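You operate a simulated robot arm through the tools that you are given. There is no shell and no other tool. Be economical: measure what you need, move in short steps, check, and stop when the job is done.

The job below is to be done with a simulated two-armed robot. You get a single attempt, and the scene is never put back.

JOB
Take the measuring spoon with orange handle on the shelf of the print bench and put it away on the top of the side table. Take the pot that says "L2" from the shelf of the cream work table and leave it on the top of the print bench. Put the slim teal jug on the stage of the light hood. Take the clothes brush and leave it on the top of the cream work table. Do these in any order. Set down upright: pot, slim teal jug.

Only the result counts: the job must be done as asked and must still hold three seconds after the hand-in. Knocking over, shifting, dropping, spilling or breaking anything else fails it.

ROBOT AND FRAMES
Two 7-joint arms with two-finger parallel grippers on one trunk, on a base that drives. Base frame: it is fixed to the floor where the robot stands at the start and does not move with it; the origin is under the middle of the robot, x ahead of it, y to its left, z up. Units: mm, rad, N and s.
The left shoulder is at the start at [70, 163, 1120], the right one opposite. Places, roughly: clothes brush (12x5x6 cm) [-5100, -600, 900]; dip pot three, dip pot two [-1250, -1000, 500]; measuring spoon with orange handle [500, -250, 500]; slim teal jug (11x7x15 cm) [-900, -2600, 900]; stage of the light hood (50x25 cm) [-1160, 1560, 900]; top of the cream work table [-1300, -600, 900]; top of the print bench [600, -600, 900]; top of the side table [-5200, 2200, 1000]. Payload 3.43 kg a hand.
The TCP of each hand is the grasp point between the finger pads, 34 mm short of the fingertips. In the tool frame z runs along the fingers and y along their closing line. The gripper opens to 128 mm. The fingers are 24 mm wide and 12 mm thick; the gripper's body (48 by 130 mm) begins 96 mm behind the TCP.
Orientation is told as [roll, pitch, yaw] about the base's x, y, z axes, in that order, counted from this pose: with the fingers straight down and closing along the base's y, the tool's x points along the base's -x, its y along +y and its z along -z.

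CONTROLS
- The arms move only by the tool arm_command. It takes "left_rows", "right_rows" or both (then of equal length, played together; a hand with none holds still); each is a list of rows, each a list of 6 numbers: the shift along the tool's x, y, z in mm, then the turn, a rotation vector about the tool's x, y, z in rad. In form: [[x, y, z, ax, ay, az], ...]. A call has 1 to 8 rows; each row shifts and turns the commanded pose from where the row before left it, along the tool's axes as they then stand. "left_fingers" and "right_fingers" are, for a hand that has rows, the closure in counts, from 0 (fully open) to 255 (shut), set as the call begins (left out, the last holds). Rows are played at 5 a second. More than 50 mm and 0.15 rad between two rows, or a gripper value outside its range, and nothing of the call is played. A pose out of reach is approached as far as the arm can. The call stops where the force on the tool passes 40 N (or 10 N more than at its start, if that is more) or the arm is blocked; 0.2 s more then pass. The fingers move at their own pace (about 153 mm/s each) and stop on an object; they squeeze with about 38 N. The grip force told is the motor's: it shows also when the fingers shut on nothing. Time passes only in rows, and 0.2 s behind the last, so rows that do not move let the fingers close. It gives the time, the measured TCP pose, the force on the tool (base axes), the opening and the grip force at its end, in the units of the frame above (readings bear some noise), with the torque about the TCP (base axes, N m) and any sound that the robot's microphone picked up.
- Cameras (640 x 400 px; columns grow to the right, rows downward): "scene" is now at [132.8, -20.8, 1341.6]; the picture's right is [-0.26, -0.97, 0.00], its down [-0.62, 0.17, -0.77] and it looks along [0.74, -0.20, -0.64] (base axes); focal length 214 px, centre (320, 200). "left" rides on the left gripper at [76, 11, -160] in its tool frame; the picture's right is [-0.15, 0.99, 0.00], its down [-0.88, -0.13, -0.46] and it looks along [-0.45, -0.07, 0.89] (tool axes); focal length 234 px, centre (320, 200). "right" rides on the right gripper at [76, -11, -160] in its tool frame; the picture's right is [0.15, 0.99, 0.00], its down [-0.88, 0.13, -0.46] and it looks along [-0.45, 0.07, 0.89] (tool axes); focal length 234 px, centre (320, 200). There is no depth. A picture from a camera that has moved, and an enlarged one, comes with that camera's place and axes in the base frame and with its lens.
- camera(camera): a new picture of that camera. It takes no simulated time.
- slide_trunk(by): slides the trunk up (or, below 0, down) by that many mm; the arms and the scene camera ride with it, the base frame stays. It gives what a move gives, with no picture.
- steer(legs): drives the robot by 1 to 6 legs, each [ahead, left, turn to the left] in mm, mm and rad, along the robot's own axes; the way and the turn of a leg run together, so that a leg with both is an arc; at most 1500 mm and 3.142 rad a leg. The arms and the cameras ride along, it lands a little off, and it stops where it bumps. It gives what a move gives.
- aim_head(pan, tilt): turns the head with the scene camera to pan (to the left, within 1.501 rad either way) and tilt (down, from -0.506 to 1.204), counted from straight ahead of the robot. It gives what a move gives.
- close_up(camera, box): a new picture of the part [left, top, right, bottom] of that camera's present view, enlarged. It takes no simulated time.
- job_done(): hands the job in; it is judged then, once.

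Go step by step. Nothing tells you exact positions but the pictures and the camera data: compare them with the known pose of the tool, close in by small moves and look again before you grip or let go. The budget is 165 turns and 130 pictures, counting those below and the enlarged ones. Unless the task says otherwise, let go and move clear before handing in, and close with one line.

The tools are called by a JSON object that holds its "method" and its "body". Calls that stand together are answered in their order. arm_command: Moves the arms, as the interface text tells. Its arguments: {"type":"object","properties":{"left_rows":{"type":"array"},"left_fingers":{"type":"number"},"right_rows":{"type":"array"},"right_fingers":{"type":"number"}},"required":[]} The other tools are called the same way: slide_trunk (by) slides the trunk up or down; steer (legs) drives the base; aim_head (pan, tilt) turns the head that bears the scene camera; camera (camera) takes a picture; close_up (camera, box) takes an enlarged picture of a part of a camera's view; job_done () hands the job in.

At the start:

```text
clock: 0.0
left_position: [518.2, 59.3, 1196.7]
left_tcp_rot: [0.001, -0.001, 0.002]
left_ft_force: [-0.2, -0.1, -0.3]
left_moment: [-0.01, -0.03, 0.0]
left_gripper_width: 128.2
left_grip_force: 0.2
right_position: [524.3, -496.6, 1219.7]
right_tcp_rot: [0.001, -0.001, 0.001]
right_ft_force: [0.0, 1.4, 0.5]
right_moment: [-0.02, 0.02, -0.04]
right_gripper_width: 128.1
right_grip_force: 0.0
trunk travel left (down, up): [-600.0, 340.0]
robot x, y, heading: [-3.6, 0.6, 0.002]
head pan, tilt: [-0.264, 0.698]
```

scene: 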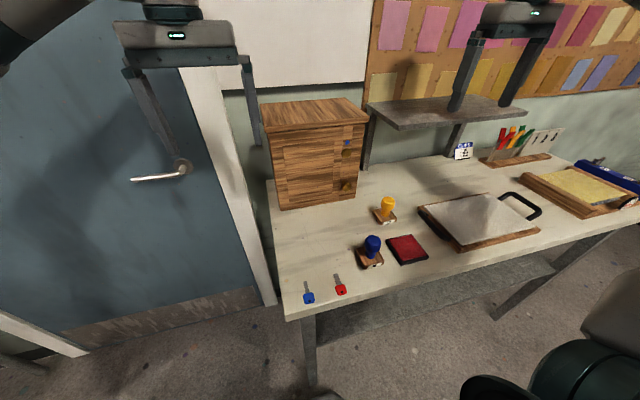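
right: 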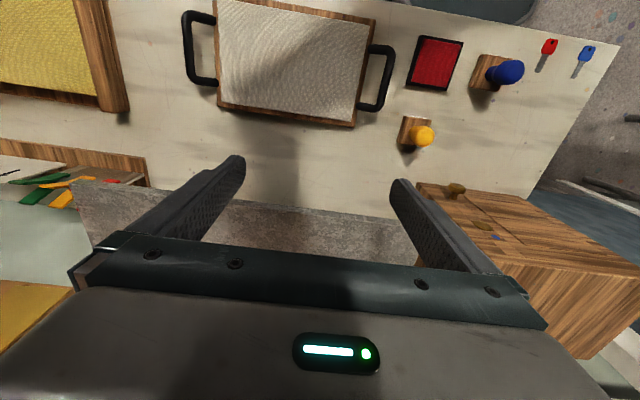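
left: 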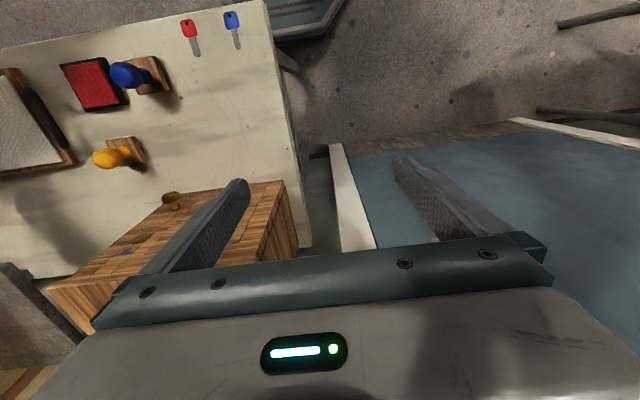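

I see the print bench ahead with its top around z=900; the spoon should be on a shelf below it. I'll look around before moving.

{"method": "aim_head", "body": {"pan": -0.4, "tilt": 1.0}}

{"method": "camera", "body": {"camera": "scene"}}

{"method": "aim_head", "body": {"pan": -1.5, "tilt": 0.5}}

{"method": "camera", "body": {"camera": "scene"}}

{"method": "aim_head", "body": {"pan": 1.5, "tilt": 0.5}}

{"method": "camera", "body": {"camera": "scene"}}

```text
clock: 0.8
left_position: [517.8, 60.0, 1196.9]
left_tcp_rot: [-0.001, 0.001, 0.0]
left_ft_force: [-0.1, -0.3, -0.3]
left_moment: [0.02, 0.02, 0.04]
left_gripper_width: 128.1
left_grip_force: 0.1
right_position: [523.5, -496.9, 1220.3]
right_tcp_rot: [0.001, 0.0, 0.0]
right_ft_force: [-0.4, 0.6, 0.2]
right_moment: [0.02, -0.02, 0.02]
right_gripper_width: 128.1
right_grip_force: 0.1
trunk travel left (down, up): [-600.0, 340.0]
robot x, y, heading: [0.1, 0.7, 0.002]
head pan, tilt: [-0.4, 1.0]
```

```text
126 pictures are left
camera scene: at [114.9, -25.7, 1318.1], right [-0.39, -0.92, 0.0], down [-0.78, 0.33, -0.54], along [0.5, -0.21, -0.84], focal length 214 px, centre (320, 200)
```

scene: 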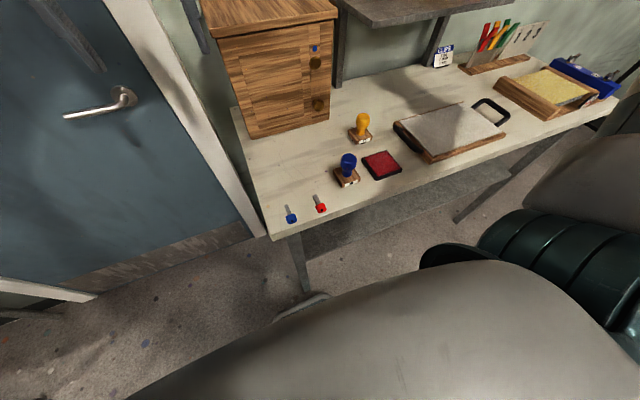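

```text
clock: 2.1
left_position: [518.1, 59.2, 1196.7]
left_tcp_rot: [-0.002, 0.0, 0.002]
left_ft_force: [-0.1, -0.9, 0.1]
left_moment: [-0.02, 0.01, 0.01]
left_gripper_width: 128.3
left_grip_force: 0.1
right_position: [524.7, -496.4, 1220.4]
right_tcp_rot: [-0.001, -0.001, -0.002]
right_ft_force: [0.5, -0.4, -0.2]
right_moment: [-0.02, -0.01, 0.02]
right_gripper_width: 128.0
right_grip_force: 0.1
trunk travel left (down, up): [-600.0, 340.0]
robot x, y, heading: [-1.5, 0.5, 0.003]
head pan, tilt: [-1.499, 0.499]
```

```text
125 pictures are left
camera scene: at [57.3, -89.4, 1359.1], right [-1.0, -0.07, 0.0], down [-0.03, 0.48, -0.88], along [0.06, -0.88, -0.48], focal length 214 px, centre (320, 200)
```

scene: 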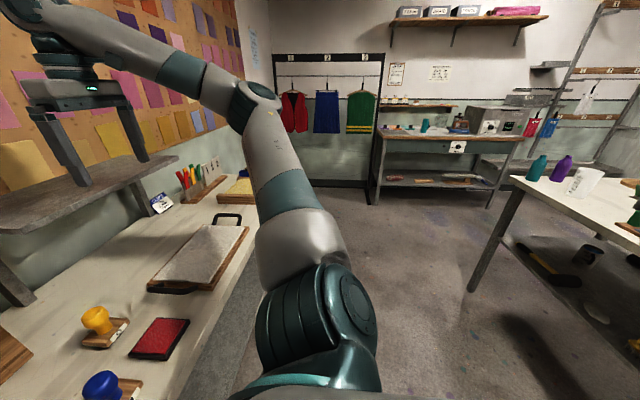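

```text
clock: 4.7
left_position: [517.9, 59.8, 1197.1]
left_tcp_rot: [0.0, 0.001, 0.001]
left_ft_force: [-0.3, -0.4, 0.4]
left_moment: [-0.01, 0.0, 0.0]
left_gripper_width: 128.1
left_grip_force: 0.0
right_position: [523.6, -496.3, 1219.1]
right_tcp_rot: [0.0, -0.001, -0.001]
right_ft_force: [-1.2, -0.3, -0.1]
right_moment: [-0.01, -0.02, -0.02]
right_gripper_width: 128.2
right_grip_force: 0.1
trunk travel left (down, up): [-600.0, 340.0]
robot x, y, heading: [-1.8, -0.8, -0.002]
head pan, tilt: [1.499, 0.499]
```

```text
124 pictures are left
camera scene: at [57.3, 92.1, 1359.1], right [1.0, -0.07, 0.0], down [-0.03, -0.48, -0.88], along [0.06, 0.88, -0.48], focal length 214 px, centre (320, 200)
```

scene: 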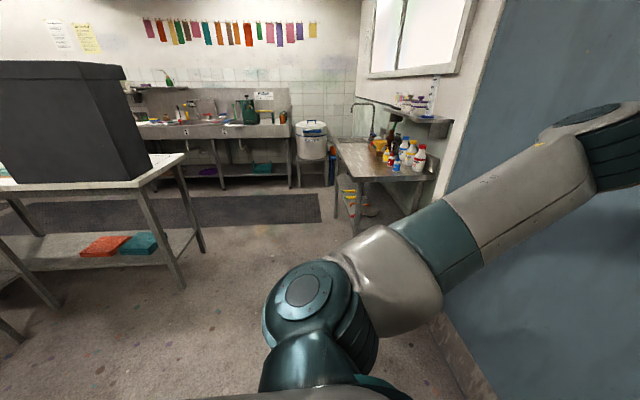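

Bench front edge is about x=311. I'll back off and lower the trunk to see the lower shelf.

{"method": "steer", "body": {"legs": [[-380, 0, 0]]}}

{"method": "slide_trunk", "body": {"by": -400}}

{"method": "aim_head", "body": {"pan": -0.25, "tilt": 0.5}}

{"method": "camera", "body": {"camera": "scene"}}

```text
clock: 7.1
left_position: [138.4, 60.6, 1196.9]
left_tcp_rot: [0.0, 0.0, 0.003]
left_ft_force: [0.6, 0.4, 0.7]
left_moment: [0.0, -0.01, -0.02]
left_gripper_width: 128.0
left_grip_force: 0.1
right_position: [145.1, -495.9, 1218.7]
right_tcp_rot: [0.0, 0.001, 0.003]
right_ft_force: [0.2, 0.4, 0.5]
right_moment: [-0.01, -0.03, 0.0]
right_gripper_width: 128.1
right_grip_force: 0.1
trunk travel left (down, up): [-600.0, 340.0]
robot x, y, heading: [-380.0, 3.5, 0.0]
head pan, tilt: [1.499, 0.499]
```

```text
clock: 11.0
left_position: [138.4, 61.6, 795.6]
left_tcp_rot: [0.0, -0.001, 0.003]
left_ft_force: [0.6, -0.9, 0.3]
left_moment: [-0.02, 0.0, -0.01]
left_gripper_width: 128.0
left_grip_force: 0.0
right_position: [144.6, -495.4, 818.7]
right_tcp_rot: [-0.002, 0.0, 0.003]
right_ft_force: [0.2, 0.3, -1.2]
right_moment: [0.05, 0.0, 0.01]
right_gripper_width: 127.9
right_grip_force: 0.0
trunk travel left (down, up): [-200.0, 740.0]
robot x, y, heading: [-379.4, -0.1, -0.002]
head pan, tilt: [1.499, 0.499]
```

```text
clock: 12.7
left_position: [137.1, 61.3, 796.1]
left_tcp_rot: [0.001, 0.0, 0.003]
left_ft_force: [0.0, 0.5, -0.7]
left_moment: [0.0, 0.0, -0.01]
left_gripper_width: 127.9
left_grip_force: 0.1
right_position: [145.1, -495.3, 819.4]
right_tcp_rot: [-0.001, 0.001, 0.002]
right_ft_force: [0.5, 0.4, -0.3]
right_moment: [-0.01, 0.03, 0.0]
right_gripper_width: 128.0
right_grip_force: 0.0
trunk travel left (down, up): [-200.0, 740.0]
robot x, y, heading: [-381.4, -3.3, 0.006]
head pan, tilt: [-0.25, 0.499]
```

```text
123 pictures are left
camera scene: at [-241.2, -21.1, 959.1], right [-0.24, -0.97, 0.0], down [-0.46, 0.12, -0.88], along [0.85, -0.21, -0.48], focal length 214 px, centre (320, 200)
```

scene: 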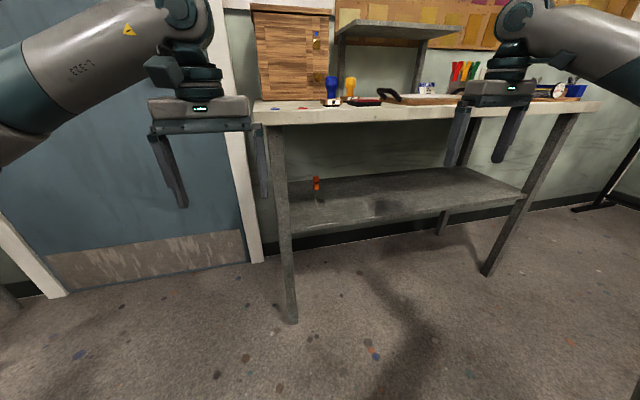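

{"method": "close_up", "body": {"camera": "scene", "box": [270, 150, 400, 232]}}

```text
4.88 times, centred on (335, 191) of scene
camera zoom: at [-241.2, -21.1, 959.1], right [-0.24, -0.97, 0.0], down [-0.46, 0.12, -0.88], along [0.85, -0.21, -0.48], focal length 1046 px, centre (247, 244)
```

zoom: 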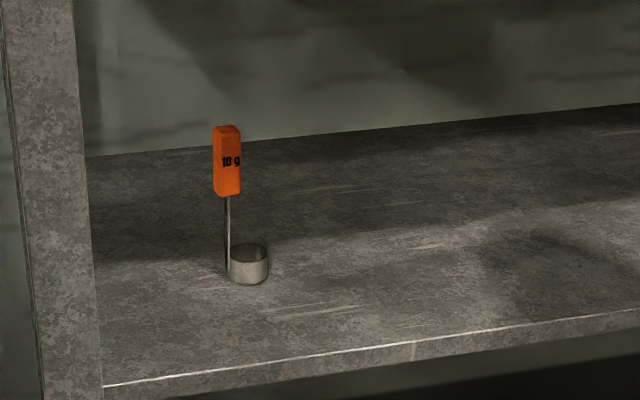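

The spoon stands with its cup on the shelf (z≈520) and the orange handle upright, near (500,-205), handle z≈585–645. I'll tilt the right hand to point forward and lower it in front of the bench.

{"method": "arm_command", "body": {"right_rows": [[-10, 0, 20, 0, -0.15, 0], [-6.9, 0, 21.3, 0, -0.15, 0], [-3.6, 0, 22.1, 0, -0.15, 0], [-0.3, 0, 22.4, 0, -0.15, 0], [3, 0, 22.2, 0, -0.15, 0], [6.3, 0, 21.5, 0, -0.15, 0], [9.4, 0, 20.3, 0, -0.15, 0], [12.4, 0, 18.6, 0, -0.15, 0]]}}

{"method": "camera", "body": {"camera": "right"}}

{"method": "camera", "body": {"camera": "scene"}}

```text
clock: 14.5
left_position: [137.9, 60.9, 796.5]
left_tcp_rot: [0.0, -0.002, 0.005]
left_ft_force: [0.4, 0.7, -0.1]
left_moment: [-0.01, 0.04, -0.02]
left_gripper_width: 127.9
left_grip_force: 0.1
right_position: [224.8, -494.5, 660.3]
right_tcp_rot: [0.003, -1.199, 0.0]
right_ft_force: [0.1, -0.1, 0.4]
right_moment: [0.01, 0.01, -0.01]
right_gripper_width: 128.0
right_grip_force: 0.1
trunk travel left (down, up): [-200.0, 740.0]
robot x, y, heading: [-380.0, -2.5, 0.006]
head pan, tilt: [-0.25, 0.499]
```

```text
121 pictures are left
camera right: at [48.1, -507.3, 646.2], right [-0.06, 0.99, -0.13], down [-0.11, 0.13, 0.99], along [0.99, 0.07, 0.1], focal length 234 px, centre (320, 200)
```

right: 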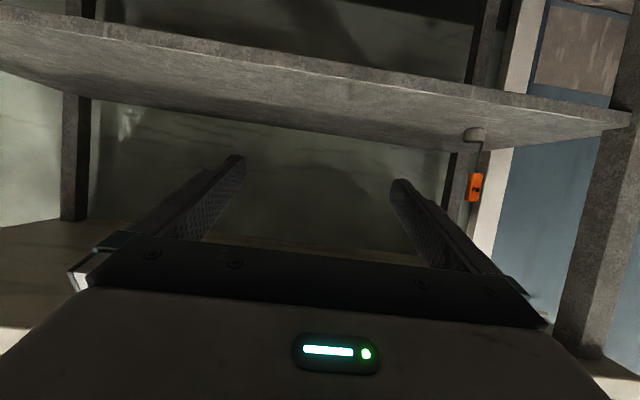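

```text
120 pictures are left
camera scene: at [-241.1, -21.3, 959.1], right [-0.24, -0.97, 0.0], down [-0.46, 0.12, -0.88], along [0.85, -0.21, -0.48], focal length 214 px, centre (320, 200)
```

scene: 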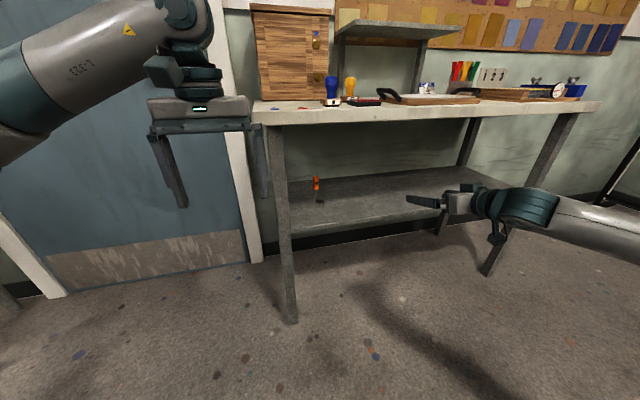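

Triangulating both views puts the handle centre near (475,-184,627). Move the right hand sideways in line with it.

{"method": "arm_command", "body": {"right_rows": [[4.66, 44.3, 1.8, 0, 0, 0], [4.66, 44.3, 1.8, 0, 0, 0], [4.66, 44.3, 1.8, 0, 0, 0], [4.66, 44.3, 1.8, 0, 0, 0], [4.66, 44.3, 1.8, 0, 0, 0], [4.66, 44.3, 1.8, 0, 0, 0], [4.66, 44.3, 1.8, 0, 0, 0]]}}

{"method": "camera", "body": {"camera": "right"}}

```text
clock: 16.1
left_position: [138.2, 59.6, 797.7]
left_tcp_rot: [0.001, 0.001, 0.004]
left_ft_force: [0.0, 0.8, 0.3]
left_moment: [0.03, 0.0, 0.02]
left_gripper_width: 128.1
left_grip_force: 0.2
right_position: [224.5, -187.4, 624.8]
right_tcp_rot: [-0.001, -1.199, 0.004]
right_ft_force: [0.5, -0.4, 0.1]
right_moment: [-0.04, -0.02, 0.02]
right_gripper_width: 128.2
right_grip_force: 0.0
trunk travel left (down, up): [-200.0, 740.0]
robot x, y, heading: [-379.3, 0.4, -0.001]
head pan, tilt: [-0.25, 0.499]
```

```text
119 pictures are left
camera right: at [47.9, -199.3, 611.5], right [-0.05, 0.99, -0.14], down [-0.11, 0.13, 0.99], along [0.99, 0.07, 0.1], focal length 234 px, centre (320, 200)
```

right: 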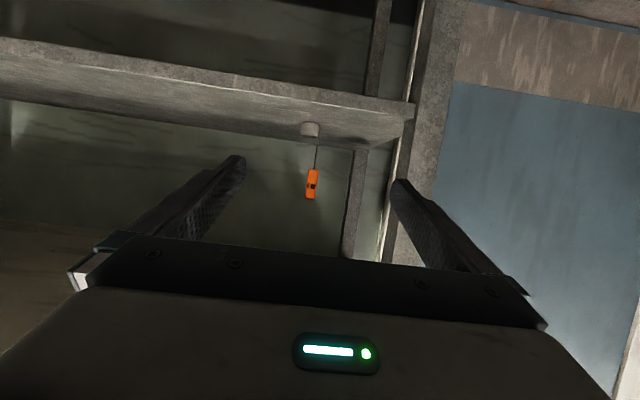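

{"method": "arm_command", "body": {"right_rows": [[-15.1, 0, 38.8, 0, 0, 0], [-15.1, 0, 38.8, 0, 0, 0], [-15.1, 0, 38.8, 0, 0, 0], [-15.1, 0, 38.8, 0, 0, 0]]}}

{"method": "camera", "body": {"camera": "right"}}

```text
clock: 17.1
left_position: [138.7, 61.6, 796.9]
left_tcp_rot: [0.0, -0.001, 0.003]
left_ft_force: [-0.5, 0.0, -0.2]
left_moment: [-0.01, 0.0, 0.02]
left_gripper_width: 127.9
left_grip_force: 0.0
right_position: [390.3, -185.3, 623.2]
right_tcp_rot: [0.0, -1.199, 0.004]
right_ft_force: [0.8, 0.4, 0.4]
right_moment: [-0.02, 0.02, 0.0]
right_gripper_width: 127.7
right_grip_force: 0.0
trunk travel left (down, up): [-200.0, 740.0]
robot x, y, heading: [-380.5, -0.5, 0.003]
head pan, tilt: [-0.25, 0.499]
```

```text
118 pictures are left
camera right: at [213.1, -198.0, 609.1], right [-0.06, 0.99, -0.14], down [-0.11, 0.13, 0.99], along [0.99, 0.07, 0.1], focal length 234 px, centre (320, 200)
```

right: 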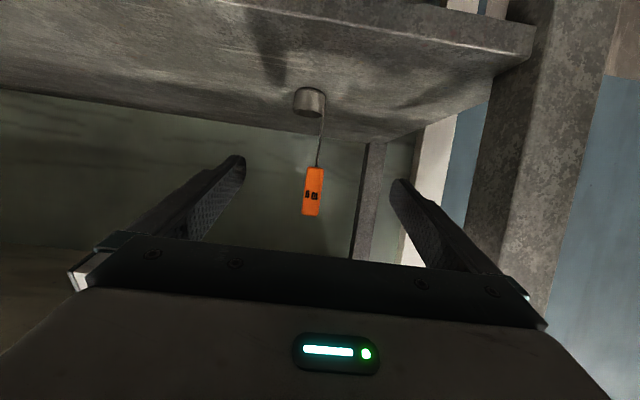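

{"method": "arm_command", "body": {"right_rows": [[-17.2, -1.5, 37.3, 0, 0, 0], [-17.2, -1.5, 37.3, 0, 0, 0], [0, 0, 0, 0, 0, 0]]}}

{"method": "camera", "body": {"camera": "right"}}

{"method": "close_up", "body": {"camera": "scene", "box": [270, 150, 400, 232]}}

```text
clock: 17.9
left_position: [138.5, 60.1, 796.7]
left_tcp_rot: [0.001, 0.001, 0.002]
left_ft_force: [-0.9, -0.4, -0.3]
left_moment: [0.0, -0.03, 0.03]
left_gripper_width: 128.1
left_grip_force: 0.0
right_position: [469.8, -187.6, 628.8]
right_tcp_rot: [0.0, -1.199, 0.003]
right_ft_force: [0.0, 0.1, -0.3]
right_moment: [0.02, 0.01, 0.0]
right_gripper_width: 127.9
right_grip_force: 0.0
trunk travel left (down, up): [-200.0, 740.0]
robot x, y, heading: [-377.3, 0.4, 0.007]
head pan, tilt: [-0.25, 0.499]
```

```text
117 pictures are left
camera right: at [293.3, -200.4, 615.1], right [-0.06, 0.99, -0.14], down [-0.1, 0.13, 0.99], along [0.99, 0.07, 0.1], focal length 234 px, centre (320, 200)
```

right: 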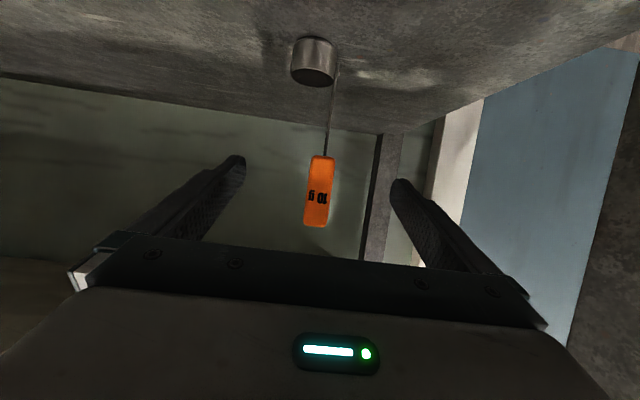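

```text
4.88 times, centred on (335, 191) of scene
camera zoom: at [-241.1, -21.1, 959.1], right [-0.24, -0.97, 0.0], down [-0.46, 0.12, -0.88], along [0.85, -0.21, -0.48], focal length 1046 px, centre (247, 244)
```

zoom: 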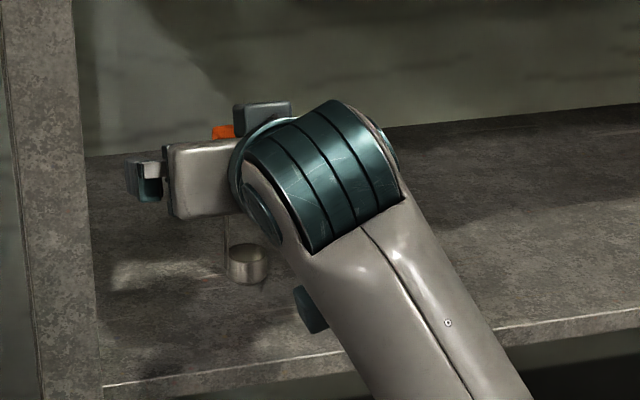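

{"method": "arm_command", "body": {"right_rows": [[-4.3, -2, 11.2, 0, 0, 0], [0, 0, 0, 0, 0, 0]]}}

{"method": "arm_command", "body": {"right_rows": [[0, 0, 0, 0, 0, 0], [0, 0, 0, 0, 0, 0], [0, 0, 0, 0, 0, 0], [0, 0, 0, 0, 0, 0]], "right_fingers": 255}}

{"method": "camera", "body": {"camera": "right"}}

```text
clock: 18.5
left_position: [137.7, 61.5, 797.0]
left_tcp_rot: [-0.002, 0.001, 0.004]
left_ft_force: [-0.2, -0.6, 0.0]
left_moment: [0.02, -0.02, 0.0]
left_gripper_width: 128.1
left_grip_force: 0.1
right_position: [483.1, -189.8, 629.9]
right_tcp_rot: [-0.001, -1.199, 0.005]
right_ft_force: [0.0, -0.4, 0.9]
right_moment: [-0.02, -0.02, -0.02]
right_gripper_width: 128.2
right_grip_force: 0.2
trunk travel left (down, up): [-200.0, 740.0]
robot x, y, heading: [-377.3, -4.8, 0.007]
head pan, tilt: [-0.25, 0.499]
```

```text
clock: 19.5
left_position: [137.7, 60.5, 796.8]
left_tcp_rot: [0.0, -0.001, 0.004]
left_ft_force: [-0.3, -0.2, 0.5]
left_moment: [0.03, -0.01, -0.01]
left_gripper_width: 127.8
left_grip_force: 0.1
right_position: [482.3, -189.0, 629.3]
right_tcp_rot: [0.0, -1.199, 0.001]
right_ft_force: [-0.6, 0.7, -1.0]
right_moment: [0.02, 0.04, -0.04]
right_gripper_width: 17.9
right_grip_force: 38.2
trunk travel left (down, up): [-200.0, 740.0]
robot x, y, heading: [-379.0, 0.1, 0.001]
head pan, tilt: [-0.25, 0.499]
```

```text
115 pictures are left
camera right: at [306.0, -202.3, 615.6], right [-0.06, 0.99, -0.14], down [-0.1, 0.13, 0.99], along [0.99, 0.07, 0.1], focal length 234 px, centre (320, 200)
```

right: 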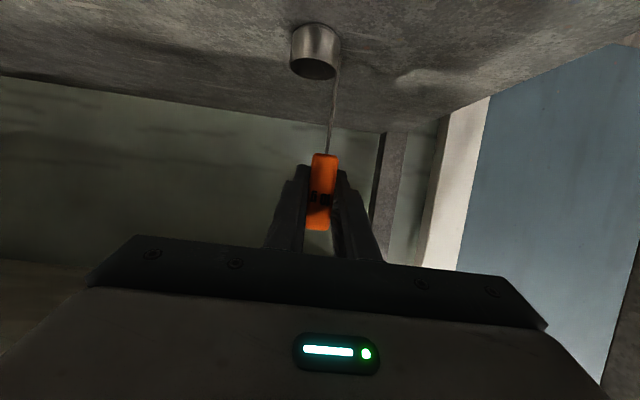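

Gripped (17.9 mm). Lift and retract.

{"method": "arm_command", "body": {"right_rows": [[-28, 0, -10.9, 0, 0, 0], [15.6, 0, -40, 0, 0, 0], [15.6, 0, -40, 0, 0, 0], [15.6, 0, -40, 0, 0, 0], [15.6, 0, -40, 0, 0, 0], [15.6, 0, -40, 0, 0, 0], [15.6, 0, -40, 0, 0, 0]]}}

{"method": "camera", "body": {"camera": "right"}}

{"method": "camera", "body": {"camera": "scene"}}

```text
clock: 21.1
left_position: [137.0, 62.3, 796.2]
left_tcp_rot: [0.001, -0.002, 0.003]
left_ft_force: [0.2, -0.6, 0.4]
left_moment: [0.01, -0.01, 0.02]
left_gripper_width: 128.0
left_grip_force: 0.0
right_position: [226.6, -188.5, 659.0]
right_tcp_rot: [0.002, -1.198, 0.002]
right_ft_force: [0.3, 0.0, -0.2]
right_moment: [-0.01, 0.01, 0.0]
right_gripper_width: 17.9
right_grip_force: 38.4
trunk travel left (down, up): [-200.0, 740.0]
robot x, y, heading: [-383.2, 2.6, 0.0]
head pan, tilt: [-0.25, 0.499]
```

```text
114 pictures are left
camera right: at [50.7, -201.3, 645.4], right [-0.06, 0.99, -0.14], down [-0.1, 0.13, 0.99], along [0.99, 0.07, 0.1], focal length 234 px, centre (320, 200)
```

right: 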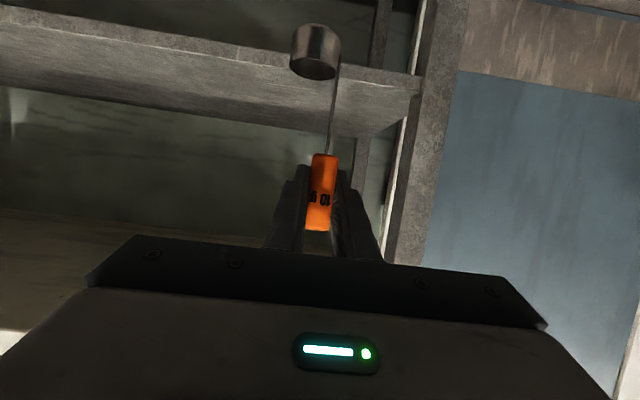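

```text
113 pictures are left
camera scene: at [-241.2, -21.1, 959.1], right [-0.24, -0.97, 0.0], down [-0.46, 0.12, -0.88], along [0.85, -0.21, -0.48], focal length 214 px, centre (320, 200)
```

scene: 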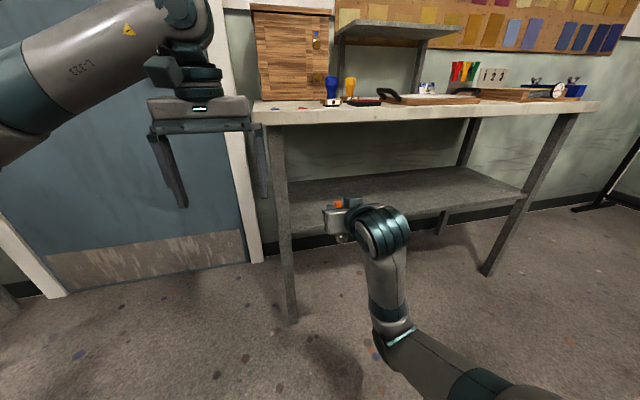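

Spoon is held well. Now fold the arms in a bit so I can turn around in the aisle, then drive to the cream work table.

{"method": "arm_command", "body": {"right_rows": [[9.4, -20, -24.2, 0, 0, 0], [9.4, -20, -24.2, 0, 0, 0], [9.4, -20, -24.2, 0, 0, 0], [9.4, -20, -24.2, 0, 0, 0], [9.4, -20, -24.2, 0, 0, 0]], "left_rows": [[25, 0, 0, 0, 0, 0], [25, 0, 0, 0, 0, 0], [25, 0, 0, 0, 0, 0], [25, 0, 0, 0, 0, 0], [25, 0, 0, 0, 0, 0]]}}

{"method": "steer", "body": {"legs": [[60, 0, 0], [0, 0, 1.57]]}}

{"method": "aim_head", "body": {"pan": 0.9, "tilt": 0.4}}

{"method": "camera", "body": {"camera": "scene"}}

```text
clock: 22.3
left_position: [12.3, 60.2, 793.9]
left_tcp_rot: [0.0, 0.0, 0.004]
left_ft_force: [0.0, 0.2, -0.5]
left_moment: [-0.01, -0.02, 0.04]
left_gripper_width: 127.8
left_grip_force: 0.0
right_position: [217.6, -290.6, 666.8]
right_tcp_rot: [-0.068, -1.199, 0.046]
right_ft_force: [-0.1, 0.3, 0.3]
right_moment: [0.02, -0.03, 0.01]
right_gripper_width: 18.0
right_grip_force: 37.9
right hand out of reach, approached as far as the arm can: row 1, 2, 3, 4, 5
trunk travel left (down, up): [-200.0, 740.0]
robot x, y, heading: [-384.8, -1.7, 0.001]
head pan, tilt: [-0.25, 0.499]
```

```text
clock: 24.6
left_position: [33.6, 181.7, 793.7]
left_tcp_rot: [-0.002, 0.0, 0.326]
left_ft_force: [-0.1, -0.3, -0.1]
left_moment: [-0.03, 0.0, -0.02]
left_gripper_width: 128.1
left_grip_force: 0.0
right_position: [337.0, -99.4, 667.1]
right_tcp_rot: [-0.043, -1.205, 0.306]
right_ft_force: [-0.4, 0.1, -0.6]
right_moment: [0.0, 0.0, 0.01]
right_gripper_width: 17.8
right_grip_force: 38.0
trunk travel left (down, up): [-200.0, 740.0]
robot x, y, heading: [-322.7, 2.9, 0.33]
head pan, tilt: [-0.25, 0.499]
stopped in leg 2: the force on the tool passed its limit (the readings are from after the stop); the commanded pose is now the measured one
```

```text
clock: 26.0
left_position: [33.4, 181.9, 794.3]
left_tcp_rot: [-0.001, 0.0, 0.326]
left_ft_force: [0.2, 0.1, -0.4]
left_moment: [0.03, 0.0, 0.01]
left_gripper_width: 128.0
left_grip_force: 0.1
right_position: [338.3, -98.1, 667.1]
right_tcp_rot: [-0.039, -1.205, 0.305]
right_ft_force: [0.3, -0.1, -0.4]
right_moment: [0.02, -0.02, 0.04]
right_gripper_width: 18.0
right_grip_force: 37.6
trunk travel left (down, up): [-200.0, 740.0]
robot x, y, heading: [-317.2, -0.8, 0.325]
head pan, tilt: [0.901, 0.4]
```

```text
112 pictures are left
camera scene: at [-240.4, 104.2, 968.2], right [0.94, -0.34, 0.0], down [-0.13, -0.37, -0.92], along [0.31, 0.87, -0.39], focal length 214 px, centre (320, 200)
```

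scene: 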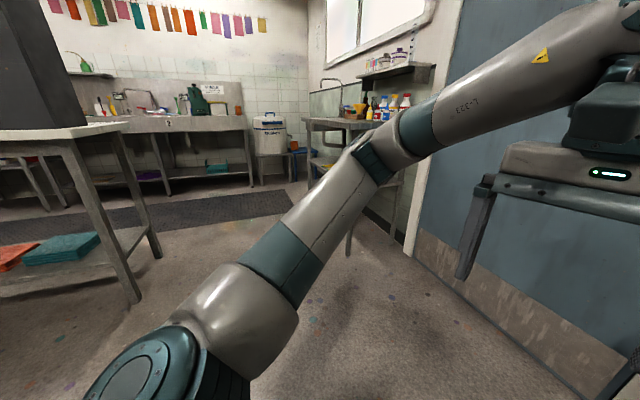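

The right hand brushed the bench leg while turning; I'll check the spoon, unwind the turn, and shift to open floor before spinning.

{"method": "camera", "body": {"camera": "right"}}

{"method": "steer", "body": {"legs": [[0, 0, -0.325], [-60, 0, 0], [0, 500, 0]]}}

{"method": "steer", "body": {"legs": [[0, 0, 1.57], [0, 0, 1.57]]}}

{"method": "aim_head", "body": {"pan": 0.6, "tilt": 0.4}}

{"method": "camera", "body": {"camera": "scene"}}

```text
111 pictures are left
camera right: at [171.0, -157.8, 652.7], right [-0.31, 0.94, -0.15], down [-0.14, 0.11, 0.98], along [0.94, 0.33, 0.1], focal length 234 px, centre (320, 200)
```

right: 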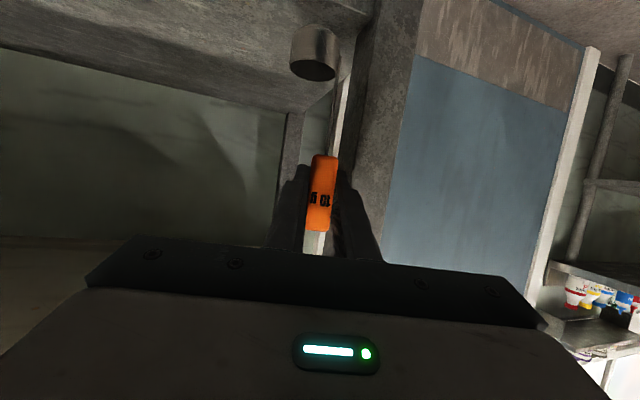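

```text
clock: 30.6
left_position: [20.0, 554.9, 794.1]
left_tcp_rot: [0.0, 0.0, -0.014]
left_ft_force: [0.4, -0.6, -0.2]
left_moment: [-0.01, 0.0, 0.0]
left_gripper_width: 128.2
left_grip_force: 0.2
right_position: [214.1, 189.0, 666.6]
right_tcp_rot: [-0.04, -1.205, -0.036]
right_ft_force: [-0.2, 0.0, 0.6]
right_moment: [0.02, 0.0, 0.08]
right_gripper_width: 18.0
right_grip_force: 37.9
trunk travel left (down, up): [-200.0, 740.0]
robot x, y, heading: [-377.0, 502.6, -0.018]
head pan, tilt: [0.901, 0.4]
```

```text
clock: 38.6
left_position: [-768.6, 449.8, 795.0]
left_tcp_rot: [-0.001, 0.0, 3.126]
left_ft_force: [0.3, -0.2, 0.6]
left_moment: [-0.02, 0.02, -0.02]
left_gripper_width: 127.9
left_grip_force: 0.1
right_position: [-960.2, 815.1, 666.7]
right_tcp_rot: [-0.04, -1.205, 3.103]
right_ft_force: [0.5, 0.0, -0.1]
right_moment: [0.0, 0.01, 0.02]
right_gripper_width: 18.0
right_grip_force: 38.5
trunk travel left (down, up): [-200.0, 740.0]
robot x, y, heading: [-375.4, 501.0, 3.124]
head pan, tilt: [0.901, 0.4]
```

```text
clock: 39.4
left_position: [-768.3, 449.4, 794.7]
left_tcp_rot: [0.0, 0.0, 3.124]
left_ft_force: [-0.3, -0.6, -0.5]
left_moment: [-0.01, -0.04, -0.01]
left_gripper_width: 127.9
left_grip_force: 0.0
right_position: [-960.4, 815.8, 667.3]
right_tcp_rot: [-0.042, -1.203, 3.105]
right_ft_force: [-0.3, -0.5, -0.5]
right_moment: [-0.01, 0.01, 0.0]
right_gripper_width: 17.8
right_grip_force: 38.0
trunk travel left (down, up): [-200.0, 740.0]
robot x, y, heading: [-374.7, 496.7, 3.118]
head pan, tilt: [0.6, 0.4]
```

```text
110 pictures are left
camera scene: at [-501.7, 452.9, 968.2], right [-0.55, 0.84, 0.0], down [0.33, 0.21, -0.92], along [-0.77, -0.51, -0.39], focal length 214 px, centre (320, 200)
```

scene: 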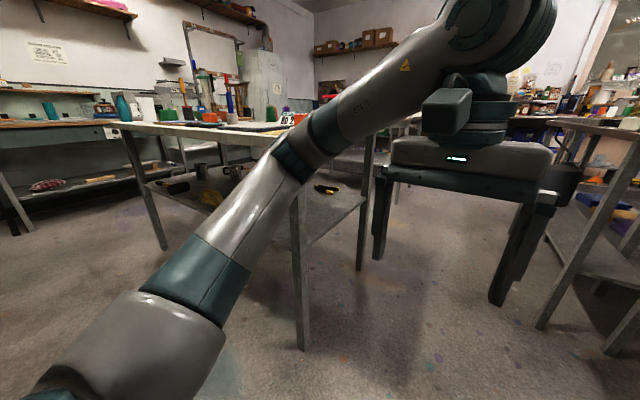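

The cream table spans x −950…−1600, y 50…−1260, pots near its south end. I'll face +y, back down the aisle to the south end, and approach from there so the spoon hand stays outside the table.

{"method": "steer", "body": {"legs": [[-70, 0, 0], [0, 0, -1.547], [-1200, 0, 0], [-1200, 0, 0]]}}

{"method": "aim_head", "body": {"pan": 1.0, "tilt": 0.3}}

{"method": "camera", "body": {"camera": "scene"}}

```text
clock: 55.4
left_position: [-295.1, -1488.1, 794.3]
left_tcp_rot: [0.0, -0.001, 1.602]
left_ft_force: [-0.1, 0.5, 0.3]
left_moment: [0.02, 0.02, -0.02]
left_gripper_width: 128.0
left_grip_force: 0.0
right_position: [62.2, -1279.9, 666.9]
right_tcp_rot: [-0.041, -1.204, 1.581]
right_ft_force: [0.4, 0.9, 0.1]
right_moment: [0.03, 0.01, -0.02]
right_gripper_width: 17.4
right_grip_force: 38.5
trunk travel left (down, up): [-200.0, 740.0]
robot x, y, heading: [-224.7, -1879.2, 1.599]
head pan, tilt: [0.6, 0.4]
```

```text
clock: 56.3
left_position: [-294.9, -1488.0, 793.2]
left_tcp_rot: [-0.001, -0.001, 1.6]
left_ft_force: [-0.3, -0.2, 0.0]
left_moment: [-0.02, -0.03, 0.01]
left_gripper_width: 128.1
left_grip_force: 0.0
right_position: [62.8, -1277.9, 666.0]
right_tcp_rot: [-0.042, -1.204, 1.581]
right_ft_force: [0.2, -0.3, -0.4]
right_moment: [-0.02, 0.03, 0.03]
right_gripper_width: 17.7
right_grip_force: 37.6
trunk travel left (down, up): [-200.0, 740.0]
robot x, y, heading: [-226.7, -1881.1, 1.598]
head pan, tilt: [1.0, 0.3]
```

```text
109 pictures are left
camera scene: at [-305.2, -1778.9, 977.5], right [0.52, 0.86, 0.0], down [0.25, -0.15, -0.96], along [-0.82, 0.49, -0.3], focal length 214 px, centre (320, 200)
```

scene: 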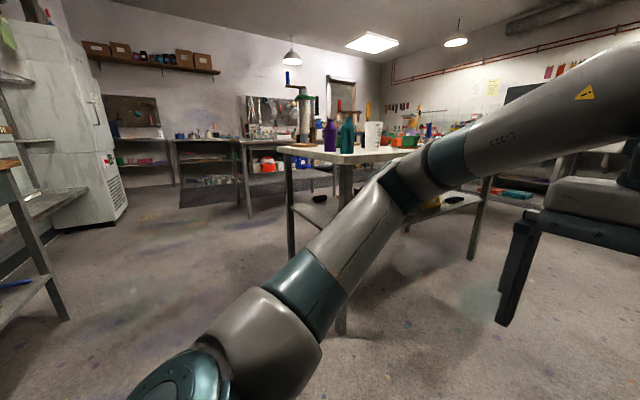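

{"method": "steer", "body": {"legs": [[0, 0, -0.028], [0, 850, 0]]}}

{"method": "aim_head", "body": {"pan": 0.15, "tilt": 0.55}}

{"method": "camera", "body": {"camera": "scene"}}

```text
clock: 61.1
left_position: [-1109.4, -1475.4, 792.7]
left_tcp_rot: [-0.001, -0.001, 1.553]
left_ft_force: [1.5, -0.1, -0.6]
left_moment: [-0.02, 0.04, -0.03]
left_gripper_width: 127.9
left_grip_force: 0.0
right_position: [-741.6, -1283.8, 667.4]
right_tcp_rot: [-0.041, -1.203, 1.535]
right_ft_force: [0.3, 1.2, 0.1]
right_moment: [0.01, 0.01, 0.03]
right_gripper_width: 17.7
right_grip_force: 38.1
trunk travel left (down, up): [-200.0, 740.0]
robot x, y, heading: [-1057.9, -1873.6, 1.548]
head pan, tilt: [1.0, 0.3]
```

```text
clock: 62.3
left_position: [-1108.6, -1475.4, 792.8]
left_tcp_rot: [0.001, -0.001, 1.551]
left_ft_force: [-0.1, -1.3, -0.7]
left_moment: [0.0, 0.0, 0.01]
left_gripper_width: 127.9
left_grip_force: 0.1
right_position: [-741.5, -1283.6, 666.8]
right_tcp_rot: [-0.042, -1.203, 1.535]
right_ft_force: [-0.2, -0.3, -0.3]
right_moment: [-0.01, -0.04, 0.01]
right_gripper_width: 17.9
right_grip_force: 38.2
trunk travel left (down, up): [-200.0, 740.0]
robot x, y, heading: [-1053.7, -1869.2, 1.552]
head pan, tilt: [0.15, 0.55]
```

```text
108 pictures are left
camera scene: at [-1067.3, -1729.7, 954.5], right [0.99, 0.13, 0.0], down [0.07, -0.52, -0.85], along [-0.11, 0.85, -0.52], focal length 214 px, centre (320, 200)
```

scene: 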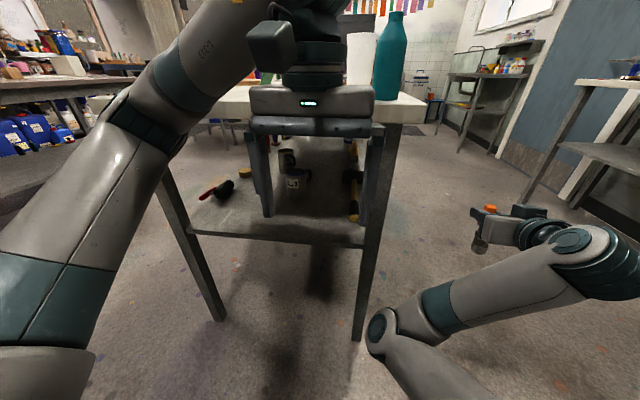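

{"method": "close_up", "body": {"camera": "scene", "box": [180, 130, 380, 256]}}

```text
3.17 times, centred on (280, 193) of scene
camera zoom: at [-1067.3, -1729.7, 954.5], right [0.99, 0.13, 0.0], down [0.07, -0.52, -0.85], along [-0.11, 0.85, -0.52], focal length 681 px, centre (447, 222)
```

zoom: 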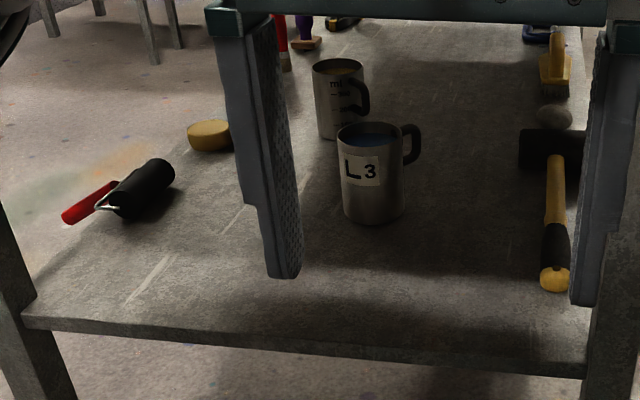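

The front pot is L3; L2 is presumably the one behind at about (-1354,-793), full of liquid, handle pointing east. I'll swing the spoon hand outward and point the left hand forward to look along the shelf.

{"method": "arm_command", "body": {"right_rows": [[12.3, -34, -31.7, 0.14, 0, 0.054], [10.4, -38.7, -26.7, 0.14, 0, 0.054], [8.1, -42.5, -20.9, 0.14, 0, 0.054], [5.7, -45.4, -14.7, 0.14, 0, 0.054], [3.2, -47.3, -8.2, 0.14, 0, 0.054], [0.6, -48.1, -1.6, 0.14, 0, 0.054], [-2, -47.8, 5.1, 0.14, 0, 0.054], [-4.5, -46.4, 11.7, 0.14, 0, 0.054]], "left_rows": [[-25, 0, 15, 0, -0.15, 0], [-22.5, 0, 18.6, 0, -0.15, 0], [-19.4, 0, 21.7, 0, -0.15, 0], [-16, 0, 24.4, 0, -0.15, 0], [-12.1, 0, 26.5, 0, -0.15, 0], [-8.1, 0, 28, 0, -0.15, 0], [-3.8, 0, 28.9, 0, -0.15, 0], [0.5, 0, 29.2, 0, -0.15, 0]]}}

{"method": "camera", "body": {"camera": "left"}}

{"method": "camera", "body": {"camera": "scene"}}

```text
clock: 64.1
left_position: [-1107.9, -1275.9, 672.6]
left_tcp_rot: [0.001, -1.199, 1.552]
left_ft_force: [-0.4, -0.1, 0.4]
left_moment: [-0.01, -0.03, -0.01]
left_gripper_width: 128.2
left_grip_force: 0.0
right_position: [-465.0, -1466.0, 687.1]
right_tcp_rot: [-0.012, -1.218, 0.303]
right_ft_force: [0.0, -0.3, -0.4]
right_moment: [0.02, -0.01, 0.02]
right_gripper_width: 17.8
right_grip_force: 38.5
right hand out of reach, approached as far as the arm can: row 1, 2, 3, 4, 5, 6
trunk travel left (down, up): [-200.0, 740.0]
robot x, y, heading: [-1058.5, -1867.5, 1.552]
head pan, tilt: [0.15, 0.55]
```

```text
106 pictures are left
camera left: at [-1120.5, -1451.8, 658.9], right [-0.99, 0.07, 0.14], down [0.13, -0.11, 0.99], along [0.09, 0.99, 0.1], focal length 234 px, centre (320, 200)
```

left: 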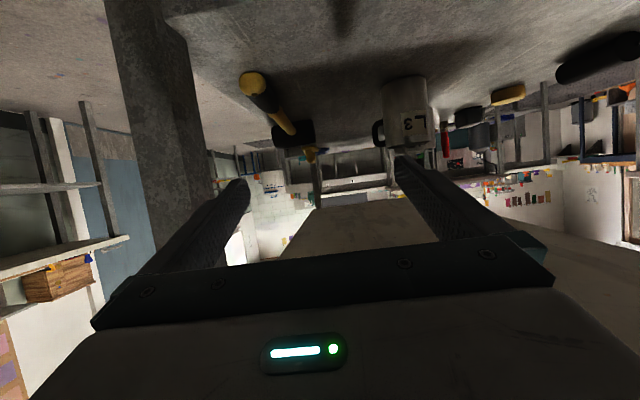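

```text
105 pictures are left
camera scene: at [-1067.3, -1729.7, 954.5], right [0.99, 0.13, 0.0], down [0.07, -0.52, -0.85], along [-0.11, 0.85, -0.52], focal length 214 px, centre (320, 200)
```

scene: 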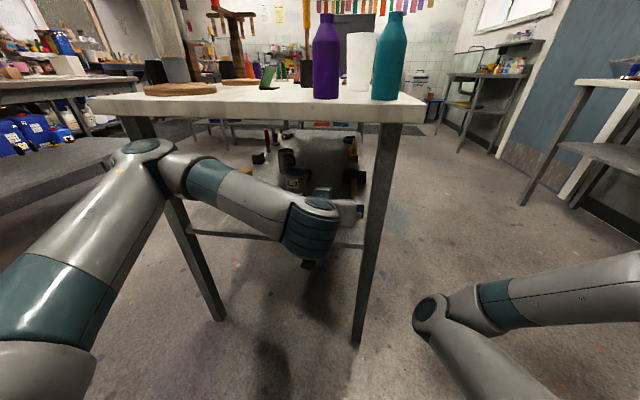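

{"method": "close_up", "body": {"camera": "left", "box": [360, 60, 560, 185]}}

{"method": "close_up", "body": {"camera": "scene", "box": [235, 120, 375, 208]}}

```text
3.20 times, centred on (460, 122) of left
camera zoom: at [-1120.5, -1451.8, 658.9], right [-0.99, 0.07, 0.14], down [0.13, -0.11, 0.99], along [0.09, 0.99, 0.1], focal length 749 px, centre (-128, 448)
```

zoom: 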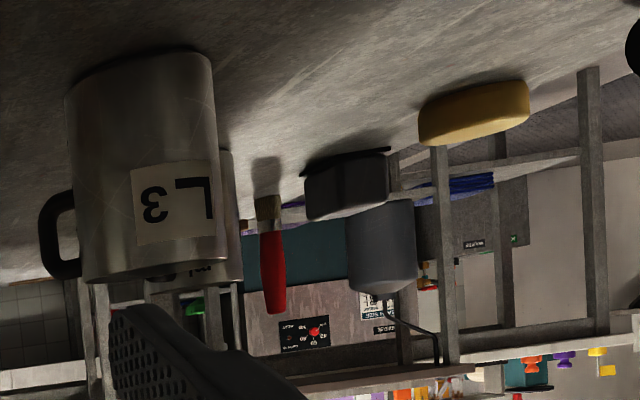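

```text
4.55 times, centred on (305, 164) of scene
camera zoom: at [-1067.3, -1729.7, 954.5], right [0.99, 0.13, 0.0], down [0.07, -0.52, -0.85], along [-0.11, 0.85, -0.52], focal length 975 px, centre (388, 364)
```

zoom: 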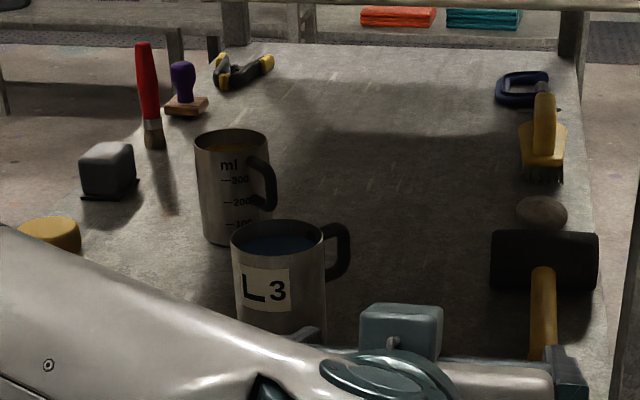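

The rear pot must be checked for "L2" from the east. I'll go around to the east aisle and face the table at heading ~2.79.

{"method": "steer", "body": {"legs": [[-30, 0, 0], [0, -730, 0], [0, 0, 1.238], [186, -724, 0]]}}

{"method": "aim_head", "body": {"pan": 0.0, "tilt": 0.45}}

{"method": "camera", "body": {"camera": "scene"}}

{"method": "camera", "body": {"camera": "left"}}

```text
clock: 75.2
left_position: [-813.2, -1006.3, 674.2]
left_tcp_rot: [-0.001, -1.2, 2.769]
left_ft_force: [0.1, -0.4, -0.1]
left_moment: [0.0, 0.02, -0.01]
left_gripper_width: 128.0
left_grip_force: 0.1
right_position: [-412.6, -471.5, 688.1]
right_tcp_rot: [-0.011, -1.218, 1.524]
right_ft_force: [-0.3, -0.5, 0.1]
right_moment: [-0.04, -0.02, 0.0]
right_gripper_width: 17.9
right_grip_force: 38.1
trunk travel left (down, up): [-200.0, 740.0]
robot x, y, heading: [-234.2, -1168.2, 2.769]
head pan, tilt: [0.15, 0.55]
```

```text
clock: 75.9
left_position: [-813.2, -1007.5, 673.1]
left_tcp_rot: [-0.001, -1.199, 2.773]
left_ft_force: [0.4, 0.2, 0.9]
left_moment: [0.0, 0.02, -0.01]
left_gripper_width: 128.0
left_grip_force: 0.1
right_position: [-412.2, -471.3, 688.0]
right_tcp_rot: [-0.011, -1.217, 1.524]
right_ft_force: [0.0, 0.0, 0.2]
right_moment: [-0.03, 0.02, -0.05]
right_gripper_width: 17.7
right_grip_force: 38.1
trunk travel left (down, up): [-200.0, 740.0]
robot x, y, heading: [-239.2, -1167.9, 2.768]
head pan, tilt: [0.0, 0.45]
```

```text
102 pictures are left
camera scene: at [-369.3, -1112.9, 963.5], right [0.36, 0.93, 0.0], down [0.41, -0.16, -0.9], along [-0.84, 0.33, -0.44], focal length 214 px, centre (320, 200)
```

scene: 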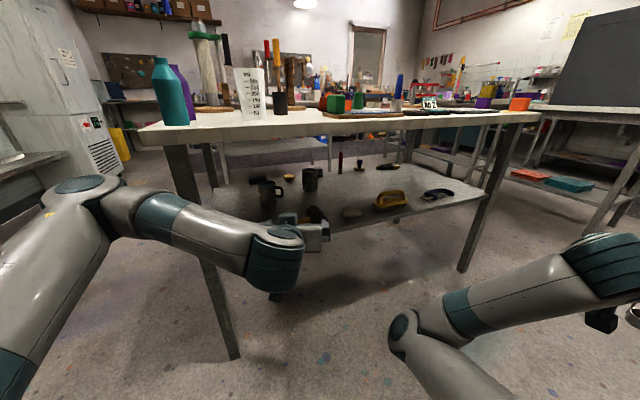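

```text
101 pictures are left
camera left: at [-651.3, -1081.6, 659.5], right [-0.41, -0.9, 0.14], down [0.14, 0.08, 0.99], along [-0.9, 0.42, 0.1], focal length 234 px, centre (320, 200)
```

left: 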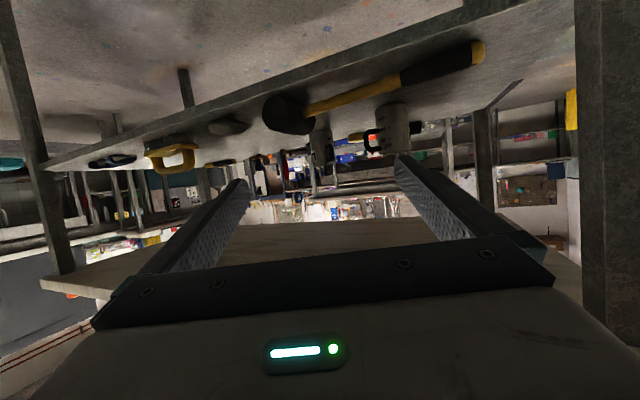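

{"method": "close_up", "body": {"camera": "scene", "box": [210, 140, 410, 265]}}

{"method": "close_up", "body": {"camera": "left", "box": [240, 60, 440, 185]}}

```text
3.20 times, centred on (310, 202) of scene
camera zoom: at [-369.3, -1112.9, 963.5], right [0.36, 0.93, 0.0], down [0.41, -0.16, -0.9], along [-0.84, 0.33, -0.44], focal length 686 px, centre (352, 192)
```

zoom: 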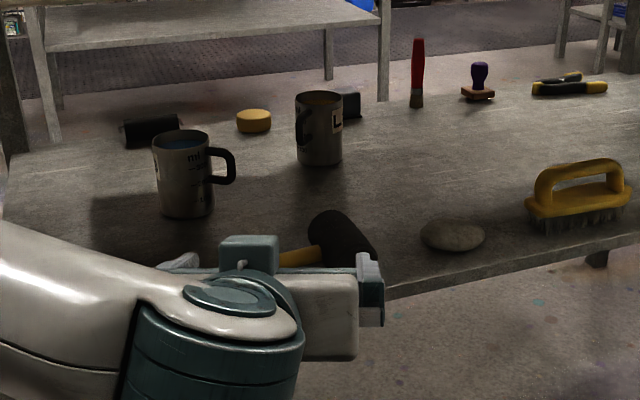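

```text
3.20 times, centred on (340, 122) of left
camera zoom: at [-651.3, -1081.6, 659.5], right [-0.41, -0.9, 0.14], down [0.14, 0.08, 0.99], along [-0.9, 0.42, 0.1], focal length 749 px, centre (256, 448)
```

zoom: 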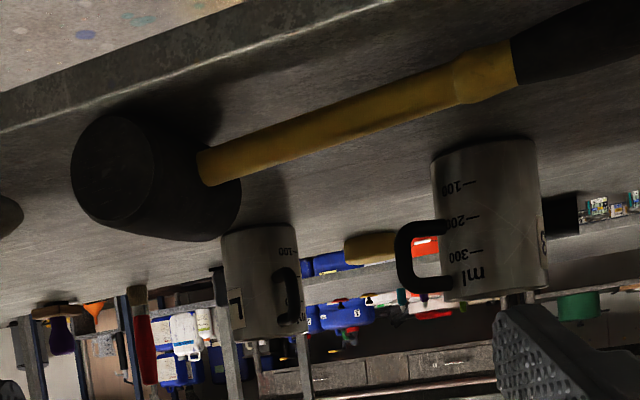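

The rear pot has a label beginning with "L" on its far side, so it is L2. I need its handle direction precisely before choosing the approach.

{"method": "close_up", "body": {"camera": "scene", "box": [290, 160, 330, 200]}}

{"method": "close_up", "body": {"camera": "left", "box": [300, 120, 350, 170]}}

```text
10.00 times, centred on (310, 180) of scene
camera zoom: at [-369.3, -1112.9, 963.5], right [0.36, 0.93, 0.0], down [0.41, -0.16, -0.9], along [-0.84, 0.33, -0.44], focal length 2145 px, centre (420, 400)
```

zoom: 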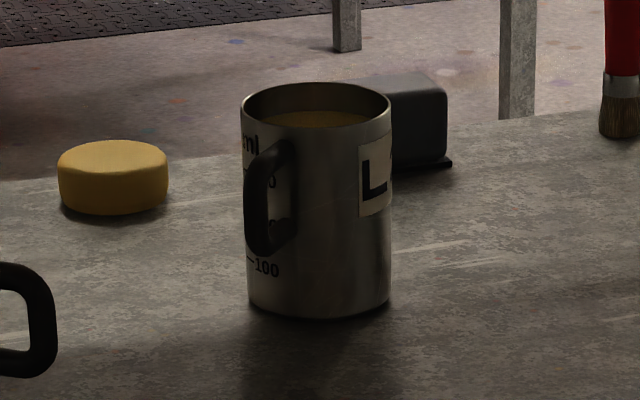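

```text
8.00 times, centred on (325, 145) of left
camera zoom: at [-651.3, -1081.6, 659.5], right [-0.41, -0.9, 0.14], down [0.14, 0.08, 0.99], along [-0.9, 0.42, 0.1], focal length 1873 px, centre (280, 640)
```

zoom: 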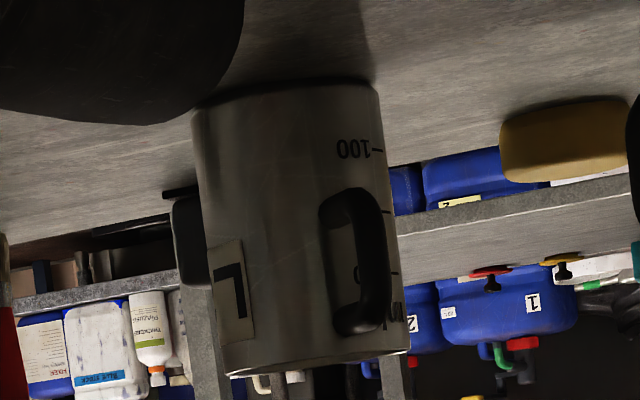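

Handle points to about azimuth −47°, so I'll approach from azimuth −25° between fingers. To keep the elbow clear of the table leg and top, I'll lower the trunk and move the left hand outward, then check.

{"method": "slide_trunk", "body": {"by": -100}}

{"method": "arm_command", "body": {"left_rows": [[-20.5, 38, -8, 0, 0, 0], [-20.5, 38, -8, 0, 0, 0], [-20.5, 38, -8, 0, 0, 0], [-20.5, 38, -8, 0, 0, 0], [-20.5, 38, -8, 0, 0, 0]]}}

{"method": "aim_head", "body": {"pan": 0.3, "tilt": 0.5}}

{"method": "camera", "body": {"camera": "scene"}}

```text
clock: 77.3
left_position: [-813.7, -1007.0, 572.8]
left_tcp_rot: [-0.003, -1.199, 2.771]
left_ft_force: [-0.6, 0.4, 0.8]
left_moment: [-0.02, -0.03, 0.01]
left_gripper_width: 127.9
left_grip_force: 0.0
right_position: [-412.8, -471.8, 587.8]
right_tcp_rot: [-0.012, -1.216, 1.521]
right_ft_force: [-0.2, 0.0, 0.0]
right_moment: [0.01, -0.02, 0.01]
right_gripper_width: 17.9
right_grip_force: 38.1
trunk travel left (down, up): [-100.0, 840.0]
robot x, y, heading: [-235.6, -1170.1, 2.767]
head pan, tilt: [0.0, 0.45]
```

```text
clock: 78.5
left_position: [-881.3, -1182.9, 682.6]
left_tcp_rot: [-0.002, -1.199, 2.772]
left_ft_force: [-0.4, -0.9, 0.8]
left_moment: [0.0, 0.01, 0.02]
left_gripper_width: 128.0
left_grip_force: 0.1
right_position: [-411.7, -471.9, 587.8]
right_tcp_rot: [-0.013, -1.215, 1.524]
right_ft_force: [0.4, 0.3, -0.4]
right_moment: [-0.02, -0.01, 0.0]
right_gripper_width: 17.8
right_grip_force: 37.9
trunk travel left (down, up): [-100.0, 840.0]
robot x, y, heading: [-239.2, -1167.1, 2.763]
head pan, tilt: [0.0, 0.45]
```

```text
clock: 79.3
left_position: [-881.5, -1182.6, 681.5]
left_tcp_rot: [0.0, -1.2, 2.77]
left_ft_force: [0.1, -0.2, -0.6]
left_moment: [0.02, -0.01, 0.0]
left_gripper_width: 127.9
left_grip_force: 0.0
right_position: [-411.5, -471.9, 588.1]
right_tcp_rot: [-0.013, -1.217, 1.525]
right_ft_force: [-0.2, -0.8, -0.4]
right_moment: [0.02, 0.04, -0.01]
right_gripper_width: 17.6
right_grip_force: 37.9
trunk travel left (down, up): [-100.0, 840.0]
robot x, y, heading: [-234.9, -1168.9, 2.767]
head pan, tilt: [0.3, 0.499]
```

```text
96 pictures are left
camera scene: at [-374.4, -1139.7, 859.1], right [0.07, 1.0, 0.0], down [0.48, -0.04, -0.88], along [-0.88, 0.06, -0.48], focal length 214 px, centre (320, 200)
```

scene: 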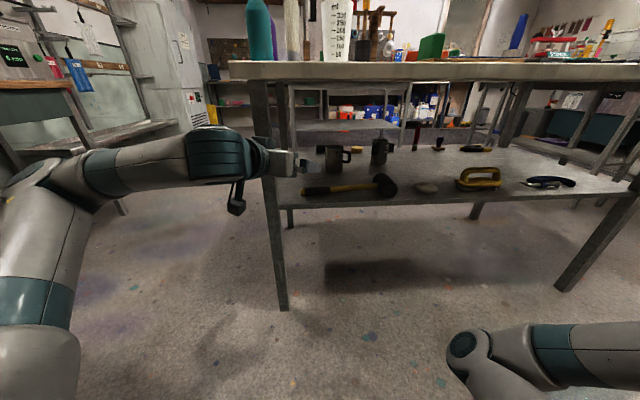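

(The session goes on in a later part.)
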